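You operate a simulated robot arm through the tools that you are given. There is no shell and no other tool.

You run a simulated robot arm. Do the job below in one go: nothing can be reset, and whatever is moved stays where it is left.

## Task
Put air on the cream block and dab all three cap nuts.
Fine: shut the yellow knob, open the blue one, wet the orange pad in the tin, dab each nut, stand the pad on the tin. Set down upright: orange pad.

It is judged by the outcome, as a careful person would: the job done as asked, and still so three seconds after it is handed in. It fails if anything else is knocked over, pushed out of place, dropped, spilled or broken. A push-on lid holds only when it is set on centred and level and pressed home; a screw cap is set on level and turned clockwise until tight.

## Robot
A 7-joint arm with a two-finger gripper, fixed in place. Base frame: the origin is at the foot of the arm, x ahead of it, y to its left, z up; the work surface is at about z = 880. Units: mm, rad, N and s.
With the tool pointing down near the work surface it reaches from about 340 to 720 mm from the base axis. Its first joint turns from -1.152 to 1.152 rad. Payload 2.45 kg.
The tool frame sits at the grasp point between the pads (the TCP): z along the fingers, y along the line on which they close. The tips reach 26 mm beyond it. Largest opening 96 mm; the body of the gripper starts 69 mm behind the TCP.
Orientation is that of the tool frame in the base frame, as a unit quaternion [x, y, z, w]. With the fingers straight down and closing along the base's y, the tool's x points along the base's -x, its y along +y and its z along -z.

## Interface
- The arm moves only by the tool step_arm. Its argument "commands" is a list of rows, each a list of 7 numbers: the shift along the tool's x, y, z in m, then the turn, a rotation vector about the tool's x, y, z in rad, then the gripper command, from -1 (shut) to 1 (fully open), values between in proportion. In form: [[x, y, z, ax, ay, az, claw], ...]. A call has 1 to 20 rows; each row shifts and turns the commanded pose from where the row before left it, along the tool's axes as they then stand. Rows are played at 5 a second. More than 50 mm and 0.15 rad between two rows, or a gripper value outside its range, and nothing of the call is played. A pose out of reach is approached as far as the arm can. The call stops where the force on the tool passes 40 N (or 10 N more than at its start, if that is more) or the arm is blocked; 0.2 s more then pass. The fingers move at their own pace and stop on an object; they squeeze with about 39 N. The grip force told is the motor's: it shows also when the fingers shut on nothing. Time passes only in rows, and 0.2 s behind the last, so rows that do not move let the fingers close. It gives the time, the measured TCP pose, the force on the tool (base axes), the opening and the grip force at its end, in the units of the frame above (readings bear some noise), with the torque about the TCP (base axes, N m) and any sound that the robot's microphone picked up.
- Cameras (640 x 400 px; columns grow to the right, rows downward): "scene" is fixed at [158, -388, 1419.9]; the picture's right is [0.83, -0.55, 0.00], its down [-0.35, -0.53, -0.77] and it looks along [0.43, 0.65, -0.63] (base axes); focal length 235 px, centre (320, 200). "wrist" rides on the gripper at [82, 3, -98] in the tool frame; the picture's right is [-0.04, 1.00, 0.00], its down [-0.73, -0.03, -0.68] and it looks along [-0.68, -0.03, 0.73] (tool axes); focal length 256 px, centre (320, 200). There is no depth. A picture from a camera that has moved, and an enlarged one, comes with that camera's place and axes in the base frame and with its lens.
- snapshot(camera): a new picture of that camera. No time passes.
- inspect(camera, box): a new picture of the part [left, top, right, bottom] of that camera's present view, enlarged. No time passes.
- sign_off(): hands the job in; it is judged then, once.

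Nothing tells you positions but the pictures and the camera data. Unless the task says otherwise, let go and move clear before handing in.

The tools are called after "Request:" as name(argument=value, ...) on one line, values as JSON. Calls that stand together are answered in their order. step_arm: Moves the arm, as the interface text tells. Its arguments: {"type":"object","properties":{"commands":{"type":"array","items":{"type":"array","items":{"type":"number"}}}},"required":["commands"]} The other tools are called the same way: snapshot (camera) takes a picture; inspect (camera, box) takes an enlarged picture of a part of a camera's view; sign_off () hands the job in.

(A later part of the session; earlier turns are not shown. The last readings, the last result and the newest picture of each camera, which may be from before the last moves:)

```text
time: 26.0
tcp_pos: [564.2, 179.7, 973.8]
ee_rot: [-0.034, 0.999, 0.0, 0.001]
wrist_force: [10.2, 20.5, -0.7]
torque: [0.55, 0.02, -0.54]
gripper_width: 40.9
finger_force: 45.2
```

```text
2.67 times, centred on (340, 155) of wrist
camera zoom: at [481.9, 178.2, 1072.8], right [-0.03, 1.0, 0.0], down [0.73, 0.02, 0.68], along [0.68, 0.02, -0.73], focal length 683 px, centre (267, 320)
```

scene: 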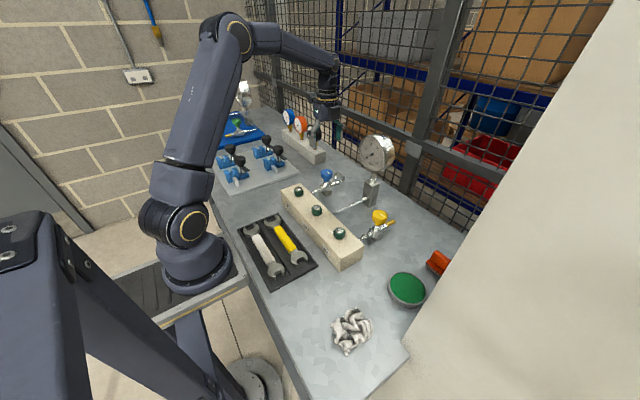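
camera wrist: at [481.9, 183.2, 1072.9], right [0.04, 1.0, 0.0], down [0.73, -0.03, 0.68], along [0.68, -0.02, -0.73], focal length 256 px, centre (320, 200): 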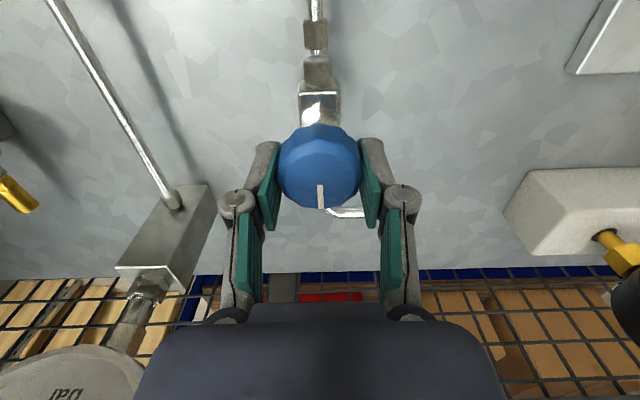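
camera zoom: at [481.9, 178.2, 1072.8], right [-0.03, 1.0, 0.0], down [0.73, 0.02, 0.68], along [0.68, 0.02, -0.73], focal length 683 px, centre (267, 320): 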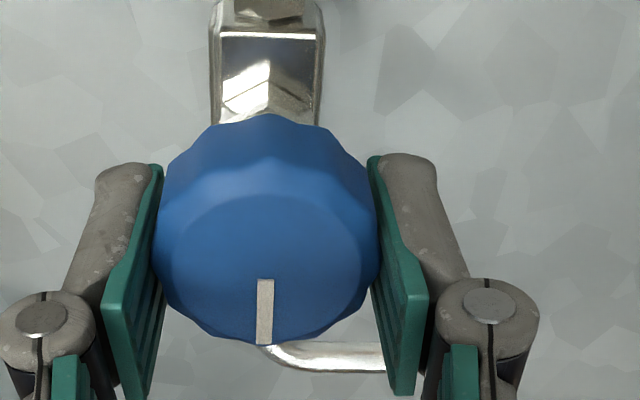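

The stop is felt, so blue is fully open. I'll release and rise straight up.

Request:
step_arm(commands=[[0, 0, 0, 0, 0, 0.02, -0.4], [0, 0, 0, 0, 0, 0, 0.2], [0, 0, 0, 0, 0, 0, 0.8], [0, 0, 0, 0, 0, 0, 0.8], [0, 0, -0.03, 0, 0, 0, 0.8], [0, 0, -0.04, 0, 0, 0, 0.8], [0, 0, -0.04, 0, 0, 0, 0.8], [0, 0, 0, 0, 0, 0, 0.8]])

Request:
snapshot(camera="wrist")

Request:
inspect(camera="scene", box=[290, 130, 410, 200])

Request:
snapshot(camera="scene")

```text
time: 27.8
tcp_pos: [564.0, 179.9, 1083.5]
ee_rot: [-0.024, 1.0, 0.0, 0.0]
wrist_force: [-0.4, 1.2, -0.3]
torque: [0.0, 0.0, -0.01]
gripper_width: 86.2
finger_force: 0.0
```

```text
taken
camera wrist: at [481.8, 180.5, 1183.4], right [-0.01, 1.0, 0.0], down [0.73, 0.01, 0.68], along [0.68, 0.01, -0.73], focal length 256 px, centre (320, 200)
```

wrist: 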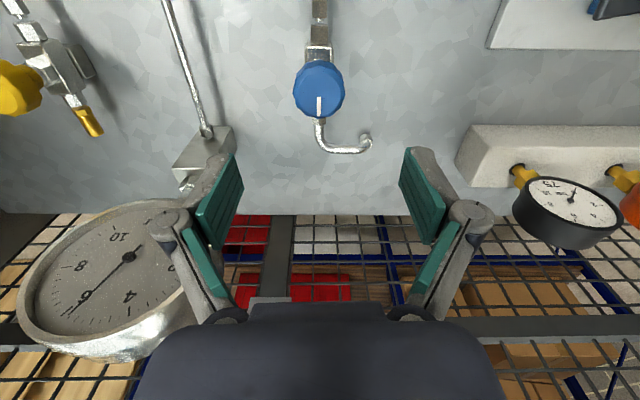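

```text
5.33 times, centred on (350, 165) of scene
camera zoom: at [158.0, -388.0, 1419.9], right [0.83, -0.55, 0.0], down [-0.35, -0.53, -0.77], along [0.43, 0.65, -0.63], focal length 1253 px, centre (160, 387)
```

zoom: 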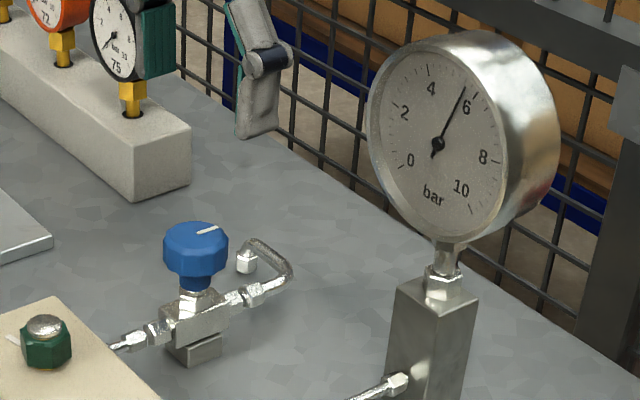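

```text
taken
```

scene: 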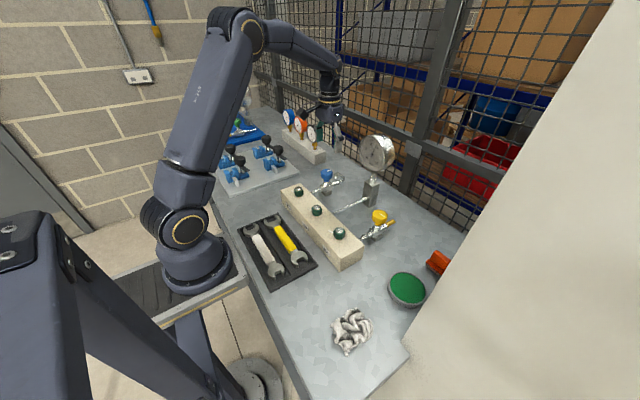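

Gauge now close to 6 bar with blue open and yellow shut. Next is the pad: I'll travel back high along x≈540, then rotate so the camera sits away from the cabinet.

Request:
step_arm(commands=[[0.024, 0, 0, 0, 0, 0.048, 0.8], [0, -0.045, 0, 0, 0, 0, 0.8], [0, -0.045, 0, 0, 0, 0, 0.8], [0, -0.045, 0, 0, 0, 0, 0.8], [0, -0.045, 0, 0, 0, 0, 0.8], [0, -0.045, 0, 0, 0, 0, 0.8], [0, -0.045, 0, 0, 0, 0, 0.8], [0, -0.045, 0, 0, 0, 0, 0.8], [0, -0.045, 0, 0, 0, 0, 0.8], [0, 0, 0, 0, 0, 0, 0.8]])

Request:
snapshot(camera="wrist")

```text
time: 30.0
tcp_pos: [537.7, -181.2, 1085.3]
ee_rot: [0.0, 1.0, 0.0, 0.0]
wrist_force: [-0.5, 0.3, 0.6]
torque: [-0.01, 0.01, 0.02]
gripper_width: 86.3
finger_force: 0.0
```

```text
taken
camera wrist: at [456.8, -177.0, 1183.5], right [0.04, 1.0, 0.0], down [0.73, -0.03, 0.68], along [0.68, -0.03, -0.73], focal length 256 px, centre (320, 200)
```

wrist: 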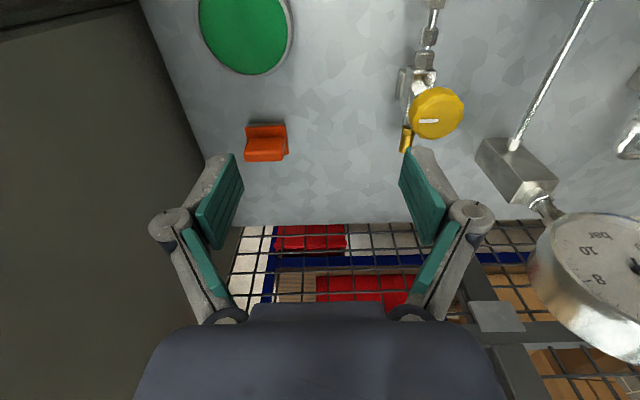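

Request:
inspect(camera="wrist", box=[220, 100, 320, 180])

Request:
step_arm(commands=[[-0.02, 0, 0, 0, 0, 0.131, 0.8], [0, 0, 0, 0, 0, 0.131, 0.8], [0, 0, 0, 0, 0, 0.131, 0.8], [0, 0, 0, 0, 0, 0.131, 0.8], [0, 0, 0, 0, 0, 0.131, 0.8], [0, 0, 0, 0, 0, 0.131, 0.8], [0, 0, 0, 0, 0, 0.131, 0.8], [0, 0, 0, 0, 0, 0.131, 0.8], [0, 0, 0, 0, 0, 0.131, 0.8], [0, 0, 0, 0, 0, 0.131, 0.8], [0, 0, 0, 0, 0, 0.131, 0.8], [0, 0, 0, 0, 0, 0.13, 0.8], [0, 0, 0, 0, 0, 0, 0.8]])

Request:
snapshot(camera="wrist")

```text
5.00 times, centred on (270, 140) of wrist
camera zoom: at [456.8, -177.0, 1183.5], right [0.04, 1.0, 0.0], down [0.73, -0.03, 0.68], along [0.68, -0.03, -0.73], focal length 1280 px, centre (570, 500)
```

zoom: 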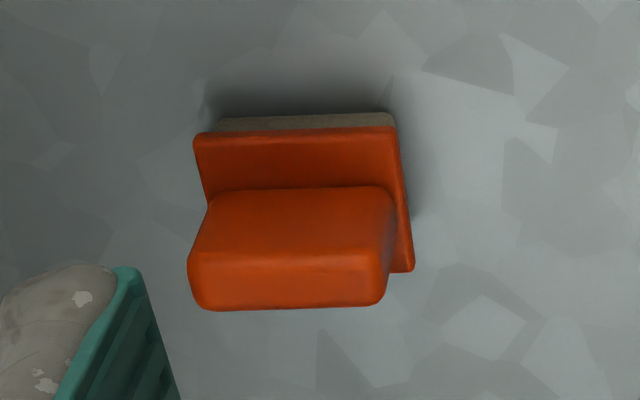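

```text
time: 32.8
tcp_pos: [560.1, -180.1, 1083.5]
ee_rot: [0.708, 0.706, -0.001, 0.0]
wrist_force: [0.2, 0.2, -0.3]
torque: [-0.02, -0.02, 0.0]
gripper_width: 86.3
finger_force: 0.1
```

```text
taken
camera wrist: at [562.8, -99.6, 1182.7], right [1.0, -0.04, 0.0], down [-0.03, -0.73, 0.68], along [-0.03, -0.68, -0.73], focal length 256 px, centre (320, 200)
```

wrist: 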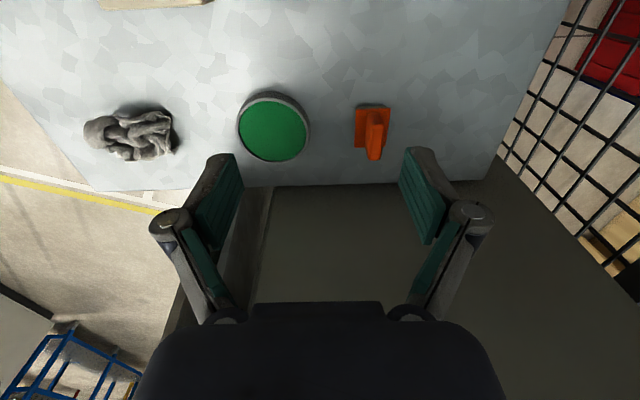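

Request:
inspect(camera="wrist", box=[330, 90, 420, 170])

Request:
inspect(camera="wrist", box=[220, 80, 330, 170])

```text
5.00 times, centred on (375, 130) of wrist
camera zoom: at [562.8, -99.6, 1182.7], right [1.0, -0.04, 0.0], down [-0.03, -0.73, 0.68], along [-0.03, -0.68, -0.73], focal length 1280 px, centre (45, 550)
```

zoom: 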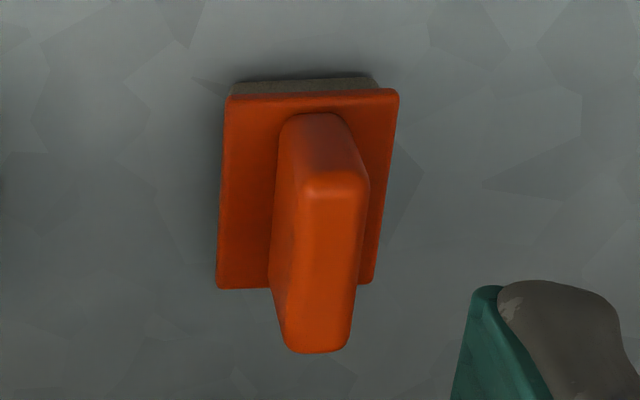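

```text
4.44 times, centred on (275, 125) of wrist
camera zoom: at [562.8, -99.6, 1182.7], right [1.0, -0.04, 0.0], down [-0.03, -0.73, 0.68], along [-0.03, -0.68, -0.73], focal length 1138 px, centre (520, 533)
```

zoom: 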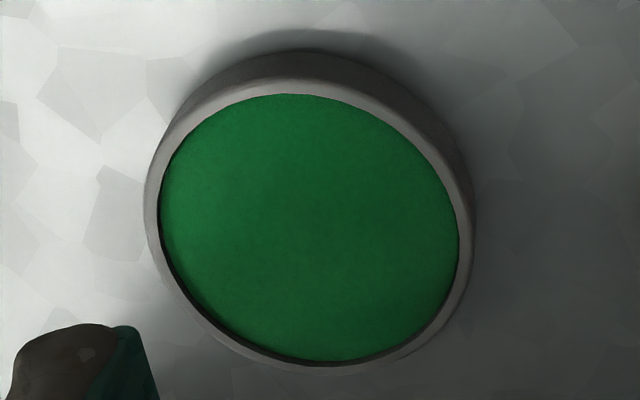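

The pad reads as a 50×40 mm plate centred near (622, -251), with a 13 mm thick upright ridge along y whose top is at about 926. Next I'll move above it with the fingers partly open and lower gently.

Request:
step_arm(commands=[[-0.024, 0.021, 0.02, 0, 0, 0, 0.4], [-0.024, 0.021, 0.02, 0, 0, 0, 0.3], [-0.023, 0.02, 0.03, 0, 0, 0, 0.2], [0, 0, 0.03, 0, 0, 0, 0.2], [0, 0, 0, 0, 0, 0, 0.2]])

Request:
snapshot(camera="wrist")

Request:
snapshot(camera="scene")

```text
time: 34.0
tcp_pos: [621.3, -251.4, 982.8]
ee_rot: [0.708, 0.706, 0.0, 0.001]
wrist_force: [0.2, 0.4, 0.7]
torque: [0.0, 0.0, -0.01]
gripper_width: 57.7
finger_force: 0.0
```

```text
taken
camera wrist: at [624.5, -169.5, 1082.5], right [1.0, -0.04, 0.0], down [-0.03, -0.73, 0.68], along [-0.03, -0.68, -0.73], focal length 256 px, centre (320, 200)
```

wrist: 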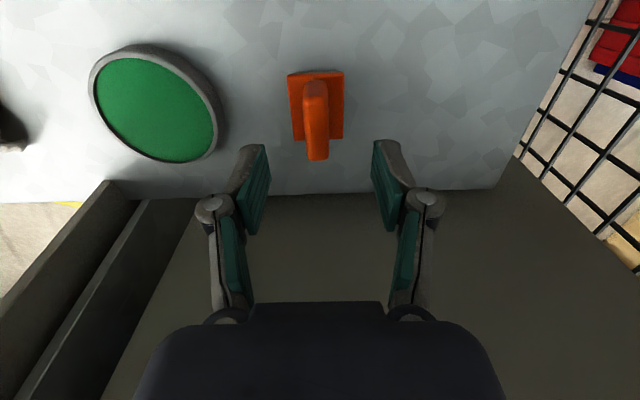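

```text
taken
```

scene: 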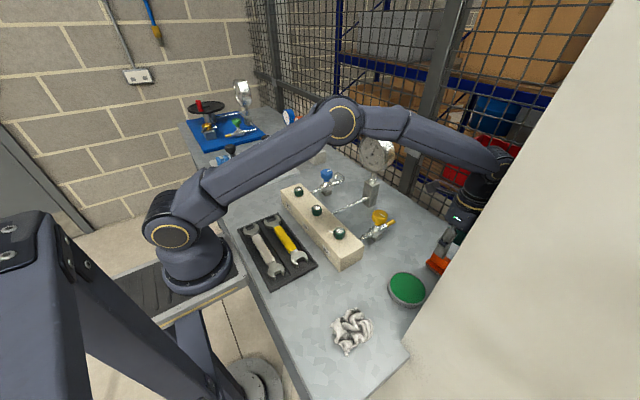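

Request:
inspect(camera="wrist", box=[260, 50, 380, 170])

```text
3.33 times, centred on (320, 110) of wrist
camera zoom: at [624.5, -169.5, 1082.5], right [1.0, -0.04, 0.0], down [-0.03, -0.73, 0.68], along [-0.03, -0.68, -0.73], focal length 853 px, centre (320, 500)
```

zoom: 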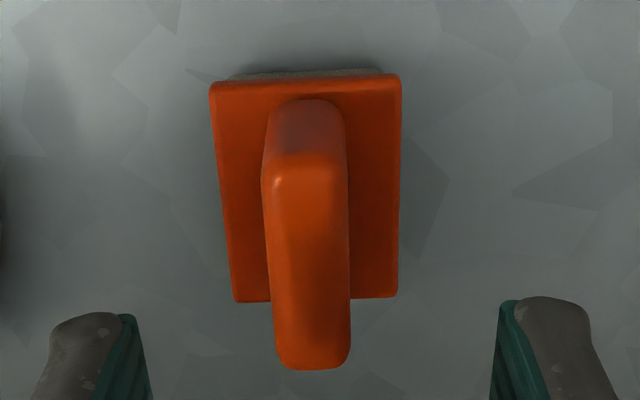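

Request:
step_arm(commands=[[-0.001, -0.002, 0.02, 0, 0, 0, 0.2], [0, 0, 0.02, 0, 0, 0, 0.1], [0, 0, 0.012, 0, 0, 0, 0], [0, 0, 0, 0, 0, 0, 0]])

Request:
snapshot(camera="wrist")

Request:
inspect(camera="scene", box=[400, 200, 500, 290])

```text
time: 35.0
tcp_pos: [620.2, -253.3, 930.2]
ee_rot: [0.707, 0.707, -0.001, 0.0]
wrist_force: [0.1, -0.4, 0.1]
torque: [-0.02, -0.02, 0.01]
gripper_width: 47.8
finger_force: 0.0
```

```text
taken
camera wrist: at [622.6, -171.9, 1030.5], right [1.0, -0.04, 0.0], down [-0.03, -0.73, 0.68], along [-0.03, -0.68, -0.73], focal length 256 px, centre (320, 200)
```

wrist: 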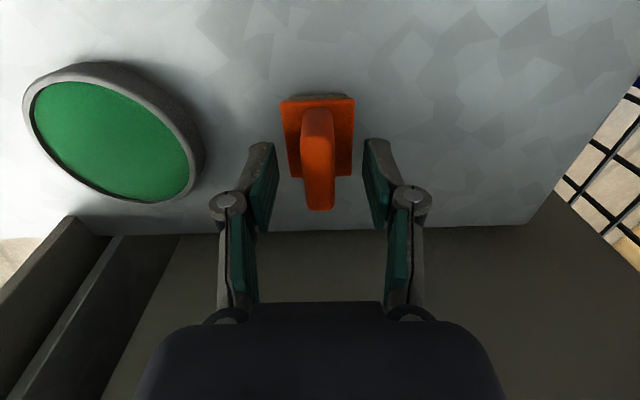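

```text
4.44 times, centred on (450, 245) of scene
camera zoom: at [158.0, -388.0, 1419.9], right [0.83, -0.55, 0.0], down [-0.35, -0.53, -0.77], along [0.43, 0.65, -0.63], focal length 1044 px, centre (-258, 0)
```

zoom: 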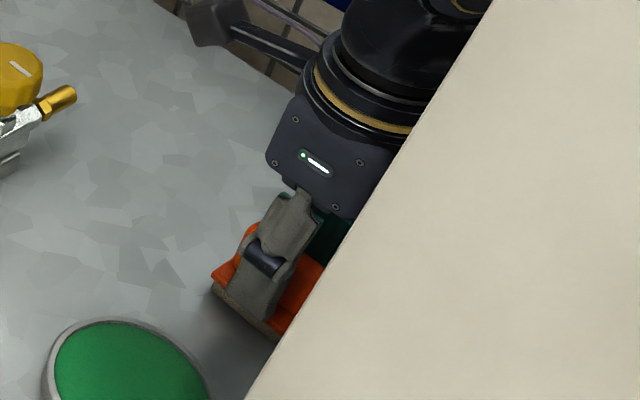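

Fingers straddle the ridge and are centred. I'll lower 3 mm and close gently on it.

Request:
step_arm(commands=[[0, 0, 0.003, 0, 0, 0, 0], [0, 0, 0, 0, 0, 0, -0.3], [0, 0, 0, 0, 0, 0, -0.6], [0, 0, 0, 0, 0, 0, -1], [0, 0, 0, 0, 0, 0, -1], [0, 0, 0, 0, 0, 0, -1]])

Request:
snapshot(camera="wrist")

```text
time: 36.4
tcp_pos: [619.9, -254.3, 927.8]
ee_rot: [0.708, 0.706, 0.0, -0.001]
wrist_force: [0.4, 0.9, 0.0]
torque: [0.01, 0.01, 0.01]
gripper_width: 15.3
finger_force: 39.2
```

```text
taken
camera wrist: at [622.8, -172.1, 1027.7], right [1.0, -0.04, 0.0], down [-0.03, -0.73, 0.68], along [-0.03, -0.68, -0.73], focal length 256 px, centre (320, 200)
```

wrist: 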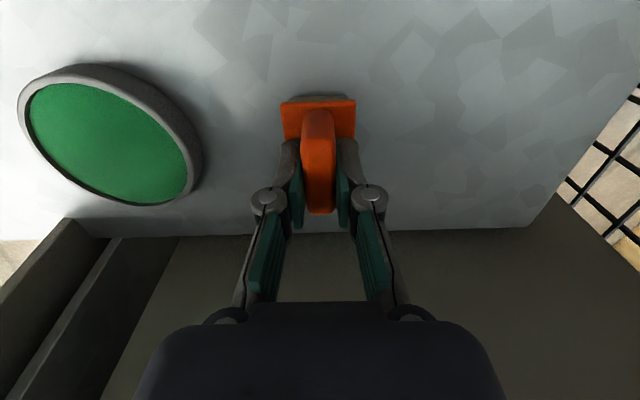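

Pad gripped at 15 mm. I'll lift it straight up and carry it over the tin.

Request:
step_arm(commands=[[0, 0, -0.02, 0, 0, 0, -1], [0, 0, -0.03, 0, 0, 0, -1], [0, 0, -0.03, 0, 0, 0, -1], [0, -0.03, -0.01, 0, 0, 0, -1], [0, -0.03, -0.01, 0, 0, 0, -1], [0, -0.03, 0, 0, 0, 0, -1], [0.003, -0.03, 0, 0, 0, 0, -1], [0, 0, 0, 0, 0, 0, -1]])

Request:
snapshot(camera="wrist")

Request:
inspect(camera="scene", box=[360, 200, 480, 320])

```text
time: 38.2
tcp_pos: [500.9, -250.9, 1028.3]
ee_rot: [0.707, 0.707, 0.0, 0.0]
wrist_force: [0.3, 0.6, 0.1]
torque: [0.02, -0.01, -0.01]
gripper_width: 15.1
finger_force: 38.8
```

```text
taken
camera wrist: at [502.4, -169.2, 1127.5], right [1.0, -0.04, 0.0], down [-0.03, -0.73, 0.68], along [-0.03, -0.68, -0.73], focal length 256 px, centre (320, 200)
```

wrist: 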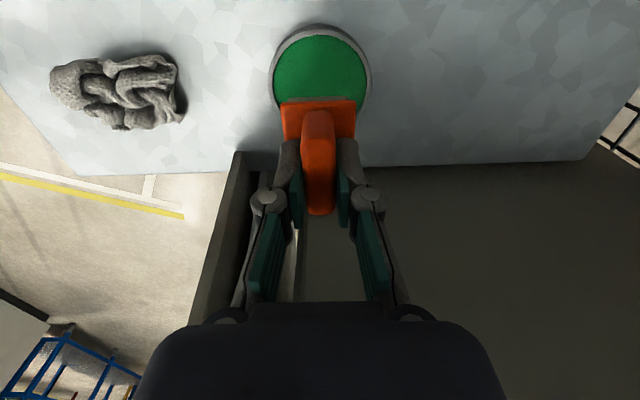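

```text
3.33 times, centred on (420, 260) of scene
camera zoom: at [158.0, -388.0, 1419.9], right [0.83, -0.55, 0.0], down [-0.35, -0.53, -0.77], along [0.43, 0.65, -0.63], focal length 783 px, centre (-13, 0)
```

zoom: 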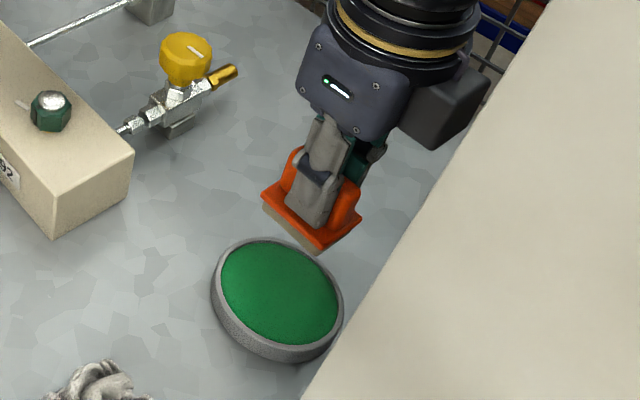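

Request:
inspect(camera="wrist", box=[260, 10, 390, 120])

```text
3.64 times, centred on (325, 65) of wrist
camera zoom: at [502.4, -169.2, 1127.5], right [1.0, -0.04, 0.0], down [-0.03, -0.73, 0.68], along [-0.03, -0.68, -0.73], focal length 931 px, centre (302, 691)
```

zoom: 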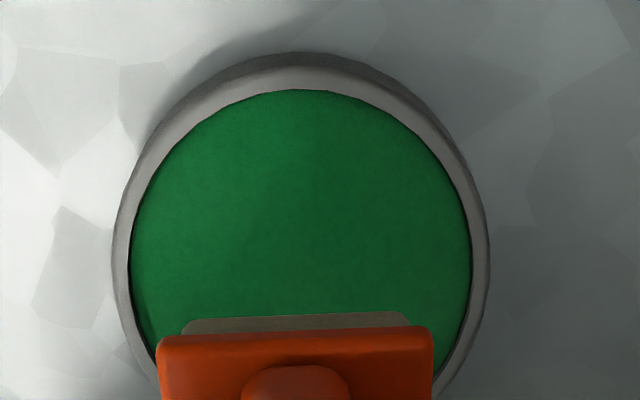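

The pad is square over the tin, whose centre is about (501, -250). I'll lower in stages and feel for contact with the green surface.

Request:
step_arm(commands=[[0, 0, 0.03, 0, 0, 0, -1], [0, 0, 0.03, 0, 0, 0, -1], [0, 0, 0.015, 0, 0, 0, -1], [0, 0, 0, 0, 0, 0, -1]])

Request:
snapshot(camera="wrist")

Request:
inspect(camera="scene", box=[360, 200, 480, 320])

```text
time: 39.2
tcp_pos: [500.1, -250.7, 951.7]
ee_rot: [0.708, 0.706, -0.001, 0.0]
wrist_force: [-0.2, 0.0, -0.5]
torque: [0.01, 0.03, -0.04]
gripper_width: 14.5
finger_force: 38.9
```

```text
taken
camera wrist: at [502.9, -169.5, 1050.9], right [1.0, -0.04, 0.0], down [-0.03, -0.73, 0.68], along [-0.03, -0.68, -0.73], focal length 256 px, centre (320, 200)
```

wrist: 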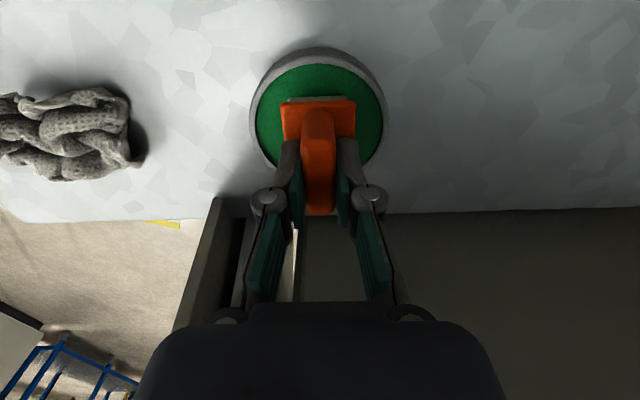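

```text
3.33 times, centred on (420, 260) of scene
camera zoom: at [158.0, -388.0, 1419.9], right [0.83, -0.55, 0.0], down [-0.35, -0.53, -0.77], along [0.43, 0.65, -0.63], focal length 783 px, centre (-13, 0)
```

zoom: 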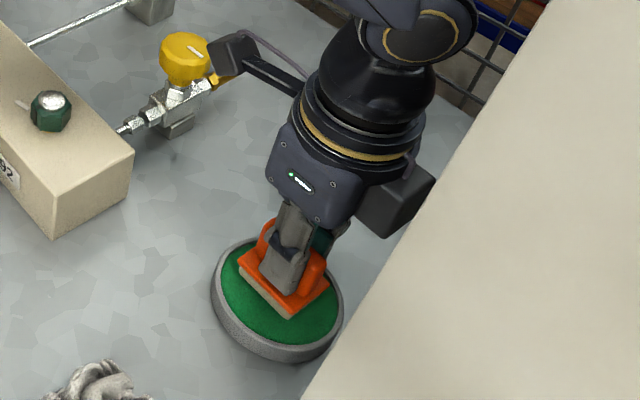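

Request:
step_arm(commands=[[0, 0, 0.004, 0, 0, 0, -1], [0, 0, 0.002, 0, 0, 0, -1], [0, 0, 0, 0, 0, 0, -1]])

Request:
step_arm(commands=[[0, 0, 0.002, 0, 0, 0, -1], [0, 0, 0, 0, 0, 0, -1]])

Request:
step_arm(commands=[[0, 0, 0.002, 0, 0, 0, -1], [0, 0, 0, 0, 0, 0, -1]])

```text
time: 40.0
tcp_pos: [501.1, -251.9, 946.6]
ee_rot: [0.708, 0.707, 0.0, 0.0]
wrist_force: [0.3, -0.5, -0.9]
torque: [-0.01, -0.01, 0.02]
gripper_width: 14.9
finger_force: 38.5
```

```text
time: 40.6
tcp_pos: [500.1, -251.3, 945.8]
ee_rot: [0.708, 0.706, 0.0, 0.0]
wrist_force: [0.0, 0.5, 4.9]
torque: [0.01, 0.02, -0.01]
gripper_width: 14.9
finger_force: 39.1
```

```text
time: 41.2
tcp_pos: [501.7, -250.6, 945.4]
ee_rot: [0.708, 0.706, 0.001, 0.002]
wrist_force: [-7.4, 4.6, 35.4]
torque: [0.37, 0.17, -0.01]
gripper_width: 14.8
finger_force: 39.3
```

Firm contact with the wet surface at TCP z≈945. I'll ease the pressure slightly, hold it a moment to soak, then lift.

Request:
step_arm(commands=[[0, 0, -0.001, 0, 0, 0, -1], [0, 0, 0, 0, 0, 0, -1], [0, 0, 0, 0, 0, 0, -1], [0, 0, 0, 0, 0, 0, -1], [0, 0, 0, 0, 0, 0, -1], [0, 0, 0, 0, 0, 0, -1]])

Request:
step_arm(commands=[[0, 0, -0.01, 0, 0, 0, -1], [0, 0, -0.02, 0, 0, 0, -1], [0, 0, -0.03, 0, 0, 0, -1], [0, 0, -0.04, 0, 0, 0, -1], [0, 0, 0, 0, 0, 0, -1]])

Request:
inspect(camera="scene", box=[360, 200, 480, 320])

Request:
snapshot(camera="wrist")

```text
time: 42.6
tcp_pos: [501.8, -250.2, 944.8]
ee_rot: [0.708, 0.707, 0.0, 0.001]
wrist_force: [0.7, -4.0, 31.4]
torque: [-0.09, -0.03, 0.0]
gripper_width: 14.9
finger_force: 38.4
```

```text
time: 43.8
tcp_pos: [500.5, -250.1, 1045.7]
ee_rot: [0.708, 0.706, 0.001, 0.001]
wrist_force: [-0.3, 0.2, -0.7]
torque: [-0.01, 0.0, 0.02]
gripper_width: 15.2
finger_force: 39.3
```

```text
3.33 times, centred on (420, 260) of scene
camera zoom: at [158.0, -388.0, 1419.9], right [0.83, -0.55, 0.0], down [-0.35, -0.53, -0.77], along [0.43, 0.65, -0.63], focal length 783 px, centre (-13, 0)
```

zoom: 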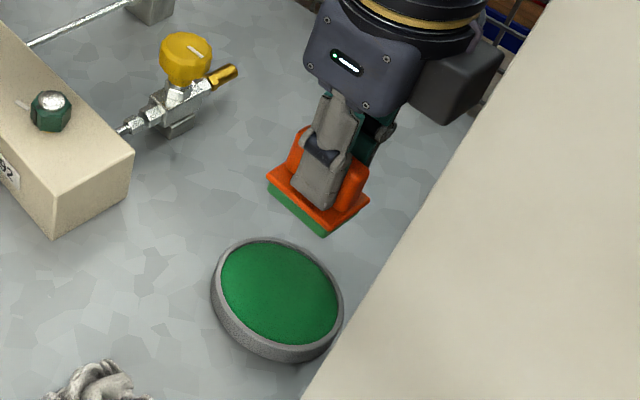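

```text
taken
camera wrist: at [503.1, -168.3, 1144.7], right [1.0, -0.04, 0.0], down [-0.03, -0.73, 0.68], along [-0.03, -0.68, -0.73], focal length 256 px, centre (320, 200)
```

wrist: 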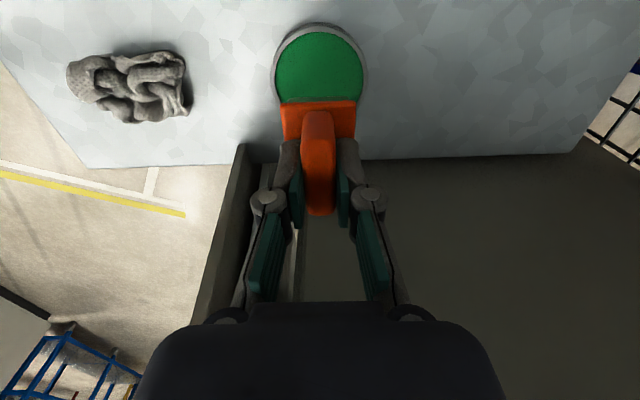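

The sponge underside is now green, so it is wet. Now I'll carry it toward the first nut, stopping just short so I can see the nut beside the pad.

Request:
step_arm(commands=[[0.03, -0.013, -0.015, 0, 0, 0, -1], [0.03, -0.013, -0.01, 0, 0, 0, -1], [0.03, -0.013, 0, 0, 0, 0, -1], [0.03, -0.013, 0, 0, 0, 0, -1], [0.025, -0.014, 0, 0, 0, 0, -1], [0, 0, 0, 0, 0, 0, -1]])

Request:
snapshot(camera="wrist")

Request:
snapshot(camera="scene")

```text
time: 45.2
tcp_pos: [434.5, -107.6, 1069.3]
ee_rot: [0.708, 0.706, 0.0, 0.0]
wrist_force: [0.4, 0.2, -0.9]
torque: [-0.04, 0.02, 0.0]
gripper_width: 15.0
finger_force: 38.5
```

```text
taken
camera wrist: at [437.0, -25.0, 1168.9], right [1.0, -0.04, 0.0], down [-0.03, -0.73, 0.68], along [-0.03, -0.68, -0.73], focal length 256 px, centre (320, 200)
```

wrist: 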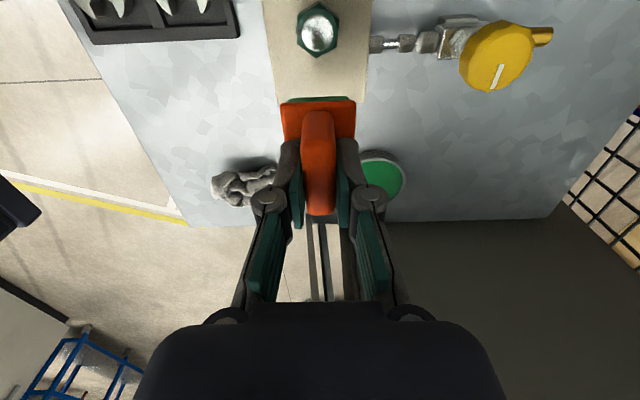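

```text
taken
```

scene: 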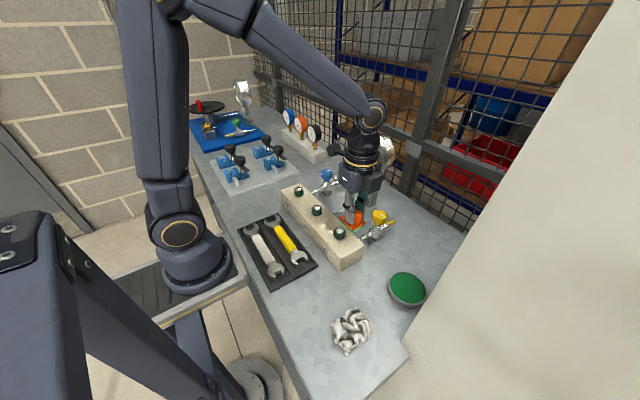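

Request:
inspect(camera="wrist", box=[265, 0, 375, 110])

```text
3.64 times, centred on (320, 55) of wrist
camera zoom: at [437.0, -25.0, 1168.9], right [1.0, -0.04, 0.0], down [-0.03, -0.73, 0.68], along [-0.03, -0.68, -0.73], focal length 931 px, centre (320, 727)
```

zoom: 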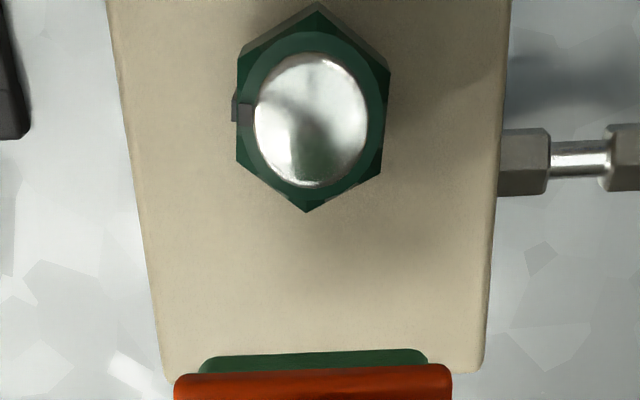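

Nut 1 sits at about (433, -60). Moving over it, then lowering gently to touch.

Request:
step_arm(commands=[[0.024, -0.001, 0, 0, 0, 0, -1], [0.0235, 0, 0, 0, 0, 0, -1], [0, 0, 0.02, 0, 0, 0, -1], [0, 0, 0.02, 0, 0, 0, -1], [0, 0, 0, 0, 0, 0, -1]])

Request:
inspect(camera="scene", box=[290, 180, 400, 270])

Request:
snapshot(camera="wrist")

```text
time: 46.4
tcp_pos: [434.3, -58.6, 1029.7]
ee_rot: [0.707, 0.707, 0.0, 0.0]
wrist_force: [0.4, 0.2, -0.2]
torque: [0.0, -0.02, 0.01]
gripper_width: 15.1
finger_force: 38.9
```

```text
4.44 times, centred on (345, 225) of scene
camera zoom: at [158.0, -388.0, 1419.9], right [0.83, -0.55, 0.0], down [-0.35, -0.53, -0.77], along [0.43, 0.65, -0.63], focal length 1044 px, centre (209, 89)
```

zoom: 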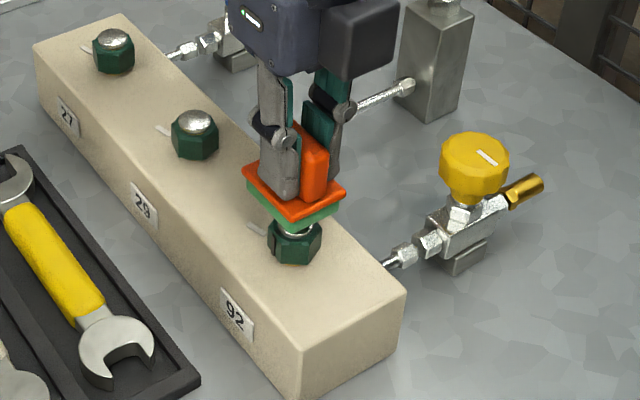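

```text
taken
camera wrist: at [437.2, 22.7, 1128.3], right [1.0, -0.04, 0.0], down [-0.03, -0.73, 0.68], along [-0.03, -0.68, -0.73], focal length 256 px, centre (320, 200)
```

wrist: 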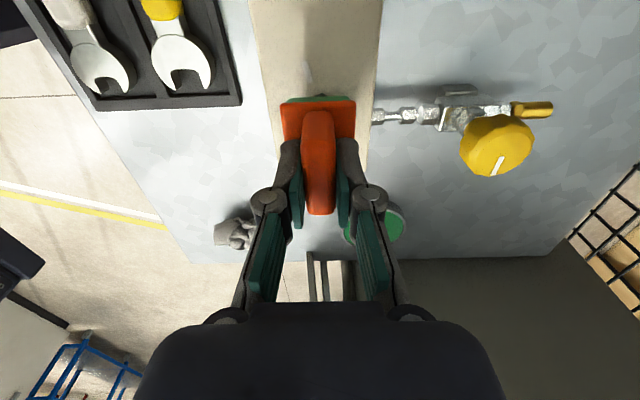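

Request:
step_arm(commands=[[-0.001, 0, 0.004, 0, 0, 0, -1], [0, 0, 0.004, 0, 0, 0, -1], [0, 0, 0, 0, 0, 0, -1]])

Request:
step_arm(commands=[[0, 0, 0.003, 0, 0, 0, -1], [0, 0, 0, 0, 0, 0, -1]])

```text
time: 47.2
tcp_pos: [434.4, -61.9, 1022.9]
ee_rot: [0.708, 0.706, 0.0, 0.0]
wrist_force: [0.3, 0.2, -0.4]
torque: [0.0, 0.01, 0.03]
gripper_width: 14.9
finger_force: 39.1
```

```text
time: 47.8
tcp_pos: [434.1, -60.4, 1018.3]
ee_rot: [0.707, 0.707, -0.001, 0.0]
wrist_force: [0.2, -0.1, -1.8]
torque: [0.01, 0.01, -0.03]
gripper_width: 15.0
finger_force: 39.0
```

Request:
step_arm(commands=[[0, 0, 0.002, 0, 0, 0, -1], [0, 0, 0, 0, 0, 0, -1]])

Request:
step_arm(commands=[[0, 0, 0.0015, 0, 0, 0, -1], [0, 0, 0, 0, 0, 0, -1]])

```text
time: 48.4
tcp_pos: [433.4, -59.3, 1016.2]
ee_rot: [0.708, 0.706, 0.0, 0.0]
wrist_force: [-0.9, -0.1, 0.1]
torque: [0.0, 0.03, 0.01]
gripper_width: 15.0
finger_force: 39.0
```

```text
time: 49.0
tcp_pos: [434.0, -58.9, 1014.5]
ee_rot: [0.707, 0.707, 0.001, 0.0]
wrist_force: [-0.2, 0.2, 0.1]
torque: [0.0, 0.04, 0.03]
gripper_width: 14.9
finger_force: 39.0
```

Request:
step_arm(commands=[[0, 0, 0.0015, 0, 0, 0, -1], [0, 0, 0, 0, 0, 0, -1]])

Request:
inspect(camera="scene", box=[310, 195, 380, 260])

```text
time: 49.6
tcp_pos: [434.3, -59.2, 1016.1]
ee_rot: [0.708, 0.707, 0.001, 0.001]
wrist_force: [-4.0, 1.0, 22.7]
torque: [-0.01, 0.19, -0.05]
gripper_width: 15.0
finger_force: 39.0
```

```text
6.15 times, centred on (345, 228) of scene
camera zoom: at [157.6, -387.9, 1420.0], right [0.83, -0.55, 0.0], down [-0.35, -0.53, -0.77], along [0.43, 0.65, -0.63], focal length 1446 px, centre (166, 31)
```

zoom: 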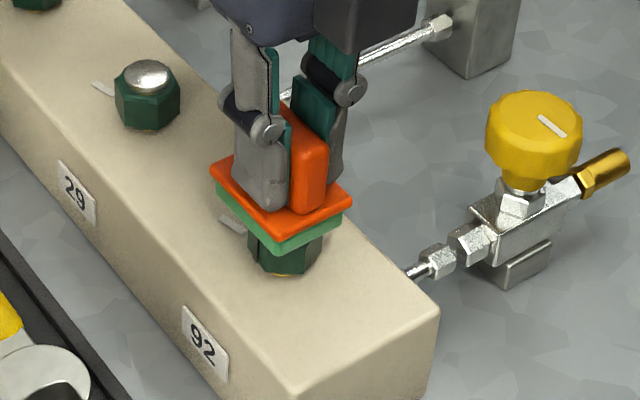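

Contact made on nut 1 with about 20 N. I'll hold briefly, then lift and check.

Request:
step_arm(commands=[[0, 0, 0, 0, 0, 0, -1], [0, 0, 0, 0, 0, 0, -1], [0, 0, 0, 0, 0, 0, -1]])

Request:
step_arm(commands=[[0, 0, -0.01, 0, 0, 0, -1], [0, 0, -0.02, 0, 0, 0, -1], [0, 0, -0.02, 0, 0, 0, -1], [0, 0, 0, 0, 0, 0, -1]])

Request:
inspect(camera="scene", box=[290, 180, 400, 270])

```text
time: 50.4
tcp_pos: [433.3, -59.3, 1015.0]
ee_rot: [0.708, 0.706, 0.001, 0.0]
wrist_force: [-2.5, 1.2, 29.3]
torque: [0.0, 0.1, -0.01]
gripper_width: 14.7
finger_force: 39.2
```

```text
time: 51.4
tcp_pos: [434.5, -60.0, 1063.0]
ee_rot: [0.708, 0.706, -0.001, 0.0]
wrist_force: [0.4, 0.4, -0.5]
torque: [0.01, 0.01, -0.01]
gripper_width: 14.9
finger_force: 39.0
```

```text
4.44 times, centred on (345, 225) of scene
camera zoom: at [158.0, -388.0, 1419.9], right [0.83, -0.55, 0.0], down [-0.35, -0.53, -0.77], along [0.43, 0.65, -0.63], focal length 1044 px, centre (209, 89)
```

zoom: 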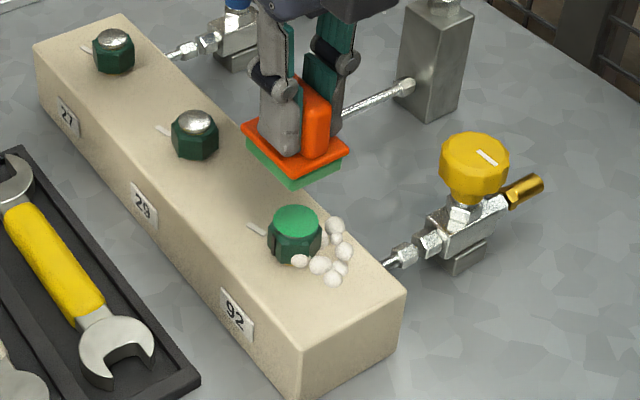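

Nut 1 is coated green and is blowing bubbles, which means it leaks; the job only asks to dab, so I'll report that. Moving on toward nut 2, stopping short to locate it.

Request:
step_arm(commands=[[0.033, 0, -0.003, 0, 0, 0, -1], [0.033, 0, -0.003, 0, 0, 0, -1], [0, 0, 0, 0, 0, 0, -1]])

Request:
inspect(camera="wrist", box=[265, 0, 375, 110])

```text
time: 52.2
tcp_pos: [434.0, 7.4, 1069.2]
ee_rot: [0.707, 0.707, 0.0, 0.0]
wrist_force: [0.7, 0.1, -1.7]
torque: [-0.01, 0.02, -0.01]
gripper_width: 15.2
finger_force: 38.7
```

```text
3.64 times, centred on (320, 55) of wrist
camera zoom: at [436.3, 89.3, 1167.7], right [1.0, -0.04, 0.0], down [-0.03, -0.73, 0.68], along [-0.03, -0.68, -0.73], focal length 931 px, centre (320, 727)
```

zoom: 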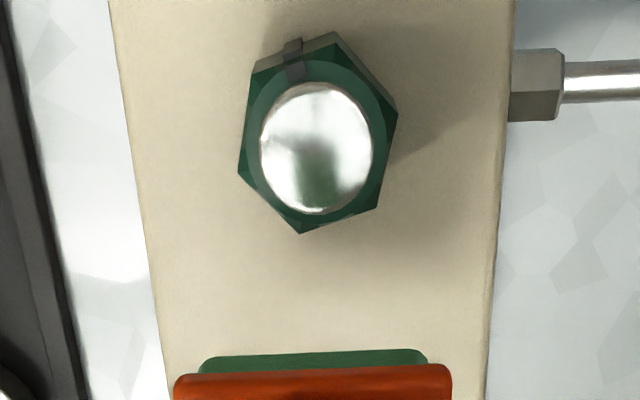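

Request:
step_arm(commands=[[0.0215, 0, 0, 0, 0, 0, -1], [0.0215, 0, 0, 0, 0, 0, -1], [0, 0, 0.02, 0, 0, 0, -1], [0, 0, 0.02, 0, 0, 0, -1], [0, 0, 0.007, 0, 0, 0, -1], [0, 0, 0, 0, 0, 0, -1]])

Request:
inspect(camera="scene", box=[270, 160, 380, 250])

```text
time: 53.6
tcp_pos: [434.3, 49.9, 1021.0]
ee_rot: [0.708, 0.706, 0.0, 0.0]
wrist_force: [0.5, -0.1, -0.6]
torque: [-0.02, 0.0, 0.0]
gripper_width: 14.8
finger_force: 39.1
```

```text
4.44 times, centred on (325, 205) of scene
camera zoom: at [158.0, -388.0, 1419.9], right [0.83, -0.55, 0.0], down [-0.35, -0.53, -0.77], along [0.43, 0.65, -0.63], focal length 1044 px, centre (298, 178)
```

zoom: 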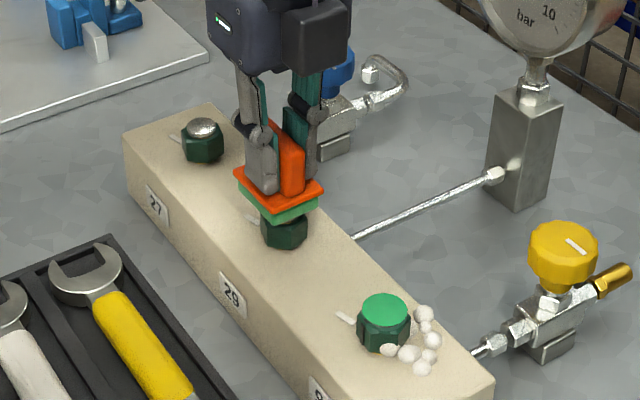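

Request:
step_arm(commands=[[0, 0, 0.003, 0, 0, 0, -1], [0, 0, 0.0015, 0, 0, 0, -1], [0, 0, 0, 0, 0, 0, -1]])

Request:
step_arm(commands=[[0, 0, 0.0015, 0, 0, 0, -1], [0, 0, 0, 0, 0, 0, -1]])

```text
time: 54.4
tcp_pos: [433.4, 49.6, 1017.5]
ee_rot: [0.708, 0.707, 0.0, -0.001]
wrist_force: [0.0, 0.3, -0.8]
torque: [-0.05, 0.0, 0.04]
gripper_width: 14.6
finger_force: 38.8
```

```text
time: 55.0
tcp_pos: [434.1, 49.1, 1015.7]
ee_rot: [0.708, 0.706, 0.0, 0.0]
wrist_force: [0.6, 0.5, -0.2]
torque: [-0.03, 0.0, -0.01]
gripper_width: 14.9
finger_force: 38.7
```

Request:
step_arm(commands=[[0, 0, 0.0012, 0, 0, 0, -1], [0, 0, 0, 0, 0, 0, -1]])

```text
time: 55.6
tcp_pos: [433.0, 49.3, 1014.9]
ee_rot: [0.708, 0.706, 0.0, 0.0]
wrist_force: [-0.3, -0.8, 0.5]
torque: [0.0, -0.01, -0.02]
gripper_width: 14.8
finger_force: 39.2
```

Request:
step_arm(commands=[[0, 0, 0.0012, 0, 0, 0, -1], [0, 0, 0, 0, 0, 0, -1]])

```text
time: 56.2
tcp_pos: [433.3, 50.5, 1015.3]
ee_rot: [0.708, 0.706, -0.001, 0.0]
wrist_force: [-3.9, 0.1, 17.8]
torque: [0.01, 0.14, 0.02]
gripper_width: 14.8
finger_force: 38.7
```

Contact on nut 2. Holding, then lifting and shifting toward nut 3.

Request:
step_arm(commands=[[0, 0, 0.0003, 0, 0, 0, -1], [0, 0, 0, 0, 0, 0, -1], [0, 0, 0, 0, 0, 0, -1], [0, 0, 0, 0, 0, 0, -1]])

Request:
step_arm(commands=[[0, 0, -0.01, 0, 0, 0, -1], [0, 0, -0.02, 0, 0, 0, -1], [0, 0, -0.024, 0, 0, 0, -1], [0.033, 0, 0, 0, 0, 0, -1], [0.033, 0, 0, 0, 0, 0, -1], [0, 0, 0, 0, 0, 0, -1]])

Request:
inspect(camera="wrist", box=[265, 0, 375, 110])

Request:
inspect(camera="scene", box=[270, 160, 380, 250])

```text
time: 57.2
tcp_pos: [434.0, 49.7, 1015.1]
ee_rot: [0.708, 0.706, 0.0, 0.001]
wrist_force: [-3.5, 2.1, 31.3]
torque: [0.12, 0.12, 0.01]
gripper_width: 14.8
finger_force: 39.6
```

```text
time: 58.6
tcp_pos: [432.6, 114.4, 1067.9]
ee_rot: [0.708, 0.706, 0.001, 0.0]
wrist_force: [0.0, -0.1, 0.7]
torque: [-0.05, -0.02, -0.02]
gripper_width: 15.1
finger_force: 38.7
```

```text
3.64 times, centred on (320, 55) of wrist
camera zoom: at [435.6, 197.1, 1166.9], right [1.0, -0.04, 0.0], down [-0.03, -0.73, 0.68], along [-0.03, -0.68, -0.73], focal length 931 px, centre (320, 727)
```

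zoom: 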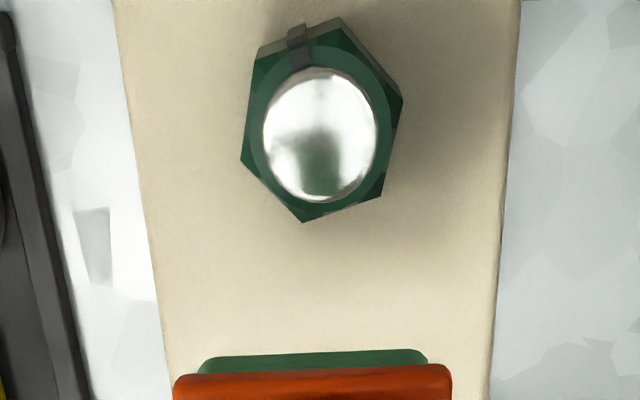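

```text
4.44 times, centred on (325, 205) of scene
camera zoom: at [158.0, -388.0, 1419.9], right [0.83, -0.55, 0.0], down [-0.35, -0.53, -0.77], along [0.43, 0.65, -0.63], focal length 1044 px, centre (298, 178)
```

zoom: 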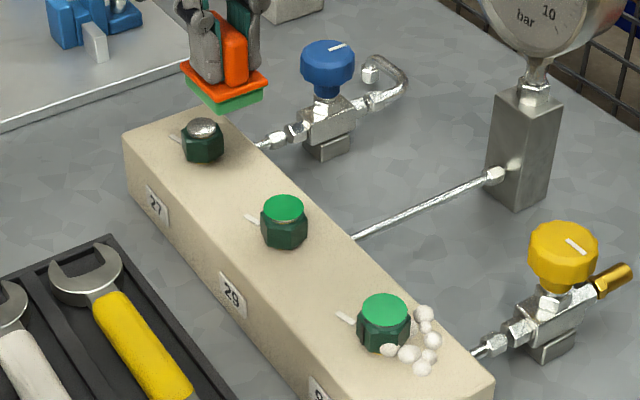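

Nut 2 is coated with no bubbles. Nut 3 is at about (433, 160); moving over it and lowering.

Request:
step_arm(commands=[[0.0225, 0.0005, 0, 0, 0, 0, -1], [0.0228, 0, 0, 0, 0, 0, -1], [0, 0, 0.02, 0, 0, 0, -1], [0, 0, 0.02, 0, 0, 0, -1], [0, 0, 0.007, 0, 0, 0, -1], [0, 0, 0.003, 0, 0, 0, -1], [0, 0, 0, 0, 0, 0, -1]])

Request:
step_arm(commands=[[0, 0, 0.0012, 0, 0, 0, -1], [0, 0, 0, 0, 0, 0, -1]])

Request:
inspect(camera="scene", box=[250, 150, 360, 240])

```text
time: 60.2
tcp_pos: [433.5, 161.0, 1018.0]
ee_rot: [0.708, 0.706, 0.001, 0.0]
wrist_force: [-0.3, 0.8, -0.3]
torque: [-0.01, 0.01, 0.0]
gripper_width: 14.9
finger_force: 39.5
```

```text
time: 60.8
tcp_pos: [434.8, 160.7, 1017.3]
ee_rot: [0.708, 0.706, 0.0, 0.001]
wrist_force: [0.0, 0.4, -0.6]
torque: [0.01, 0.01, -0.03]
gripper_width: 14.7
finger_force: 38.6
```

```text
4.44 times, centred on (305, 195) of scene
camera zoom: at [158.0, -388.0, 1419.9], right [0.83, -0.55, 0.0], down [-0.35, -0.53, -0.77], along [0.43, 0.65, -0.63], focal length 1044 px, centre (387, 222)
```

zoom: 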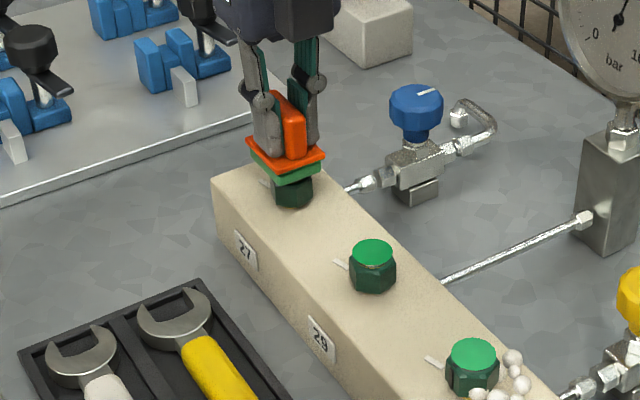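

Request:
step_arm(commands=[[0, 0, 0.0012, 0, 0, 0, -1], [0, 0, 0, 0, 0, 0, -1]])

Request:
step_arm(commands=[[0, 0, 0.0012, 0, 0, 0, -1], [0, 0, 0, 0, 0, 0, -1]])

```text
time: 61.4
tcp_pos: [433.5, 159.7, 1016.4]
ee_rot: [0.707, 0.707, 0.0, 0.0]
wrist_force: [0.1, 0.0, -0.3]
torque: [0.03, 0.02, 0.0]
gripper_width: 15.2
finger_force: 38.9
```

```text
time: 62.0
tcp_pos: [434.7, 161.5, 1015.5]
ee_rot: [0.708, 0.706, 0.0, 0.0]
wrist_force: [-0.8, -1.3, 2.6]
torque: [-0.04, 0.01, -0.01]
gripper_width: 15.1
finger_force: 39.1
```

Request:
step_arm(commands=[[0, 0, 0.0012, 0, 0, 0, -1], [0, 0, 0, 0, 0, 0, -1], [0, 0, 0, 0, 0, 0, -1], [0, 0, 0, 0, 0, 0, -1]])

Request:
step_arm(commands=[[0, 0, -0.01, 0, 0, 0, -1], [0, 0, -0.02, 0, 0, 0, -1], [0, 0, -0.024, 0, 0, 0, -1], [0, 0, 0, 0, 0, 0, -1]])

Request:
inspect(camera="scene", box=[250, 150, 360, 240])

```text
time: 63.0
tcp_pos: [434.8, 161.5, 1013.9]
ee_rot: [0.708, 0.706, 0.001, 0.001]
wrist_force: [-4.4, 0.0, 30.6]
torque: [-0.04, 0.18, 0.01]
gripper_width: 14.8
finger_force: 39.3
```

```text
time: 64.0
tcp_pos: [435.1, 161.8, 1066.3]
ee_rot: [0.708, 0.707, 0.0, 0.0]
wrist_force: [0.1, -0.8, -0.6]
torque: [0.0, 0.0, 0.05]
gripper_width: 15.1
finger_force: 39.4
```

```text
4.44 times, centred on (305, 195) of scene
camera zoom: at [158.0, -388.0, 1419.9], right [0.83, -0.55, 0.0], down [-0.35, -0.53, -0.77], along [0.43, 0.65, -0.63], focal length 1044 px, centre (387, 222)
```

zoom: 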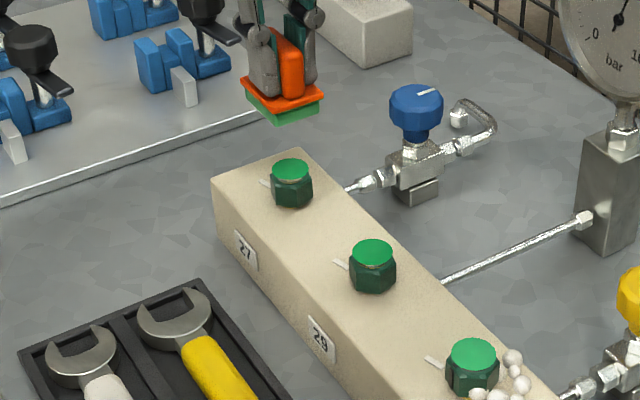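

All three nuts are coated. I'll take the pad back over the tin at the same height.

Request:
step_arm(commands=[[-0.0412, 0, 0, 0, 0, 0, -1], [-0.0412, 0, 0, 0, 0, 0, -1], [-0.0412, 0, 0, 0, 0, 0, -1], [-0.0412, 0, 0, 0, 0, 0, -1], [-0.0412, 0, 0, 0, 0, 0, -1], [-0.0412, 0, 0, 0, 0, 0, -1], [-0.0412, 0, 0, 0, 0, 0, -1], [-0.0412, 0.022, 0, 0, 0, 0, -1], [-0.0412, 0.022, 0, 0, 0, 0, -1], [-0.0412, 0.022, 0.02, 0, 0, 0, -1], [0, 0, 0, 0, 0, 0, -1]])

Request:
inspect(camera="wrist", box=[260, 10, 390, 120])

Request:
snapshot(camera="scene")

```text
refused: row 10 steps farther than a row can; nothing moved
```

```text
3.64 times, centred on (325, 65) of wrist
camera zoom: at [437.9, 243.2, 1165.5], right [1.0, -0.04, 0.0], down [-0.03, -0.73, 0.68], along [-0.03, -0.68, -0.73], focal length 931 px, centre (302, 691)
```

zoom: 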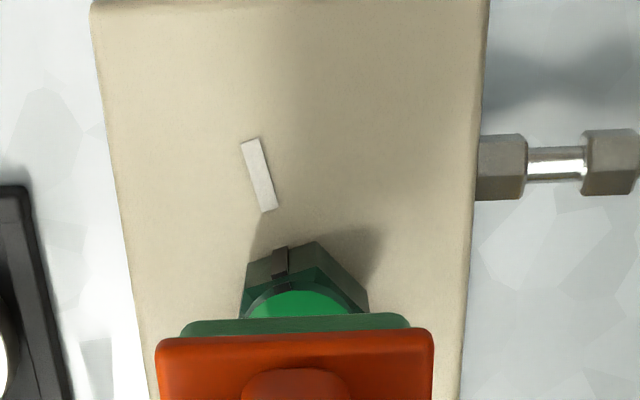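

```text
taken
```

scene: 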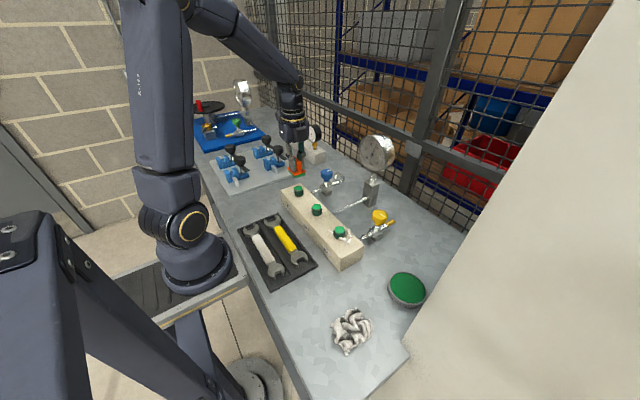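

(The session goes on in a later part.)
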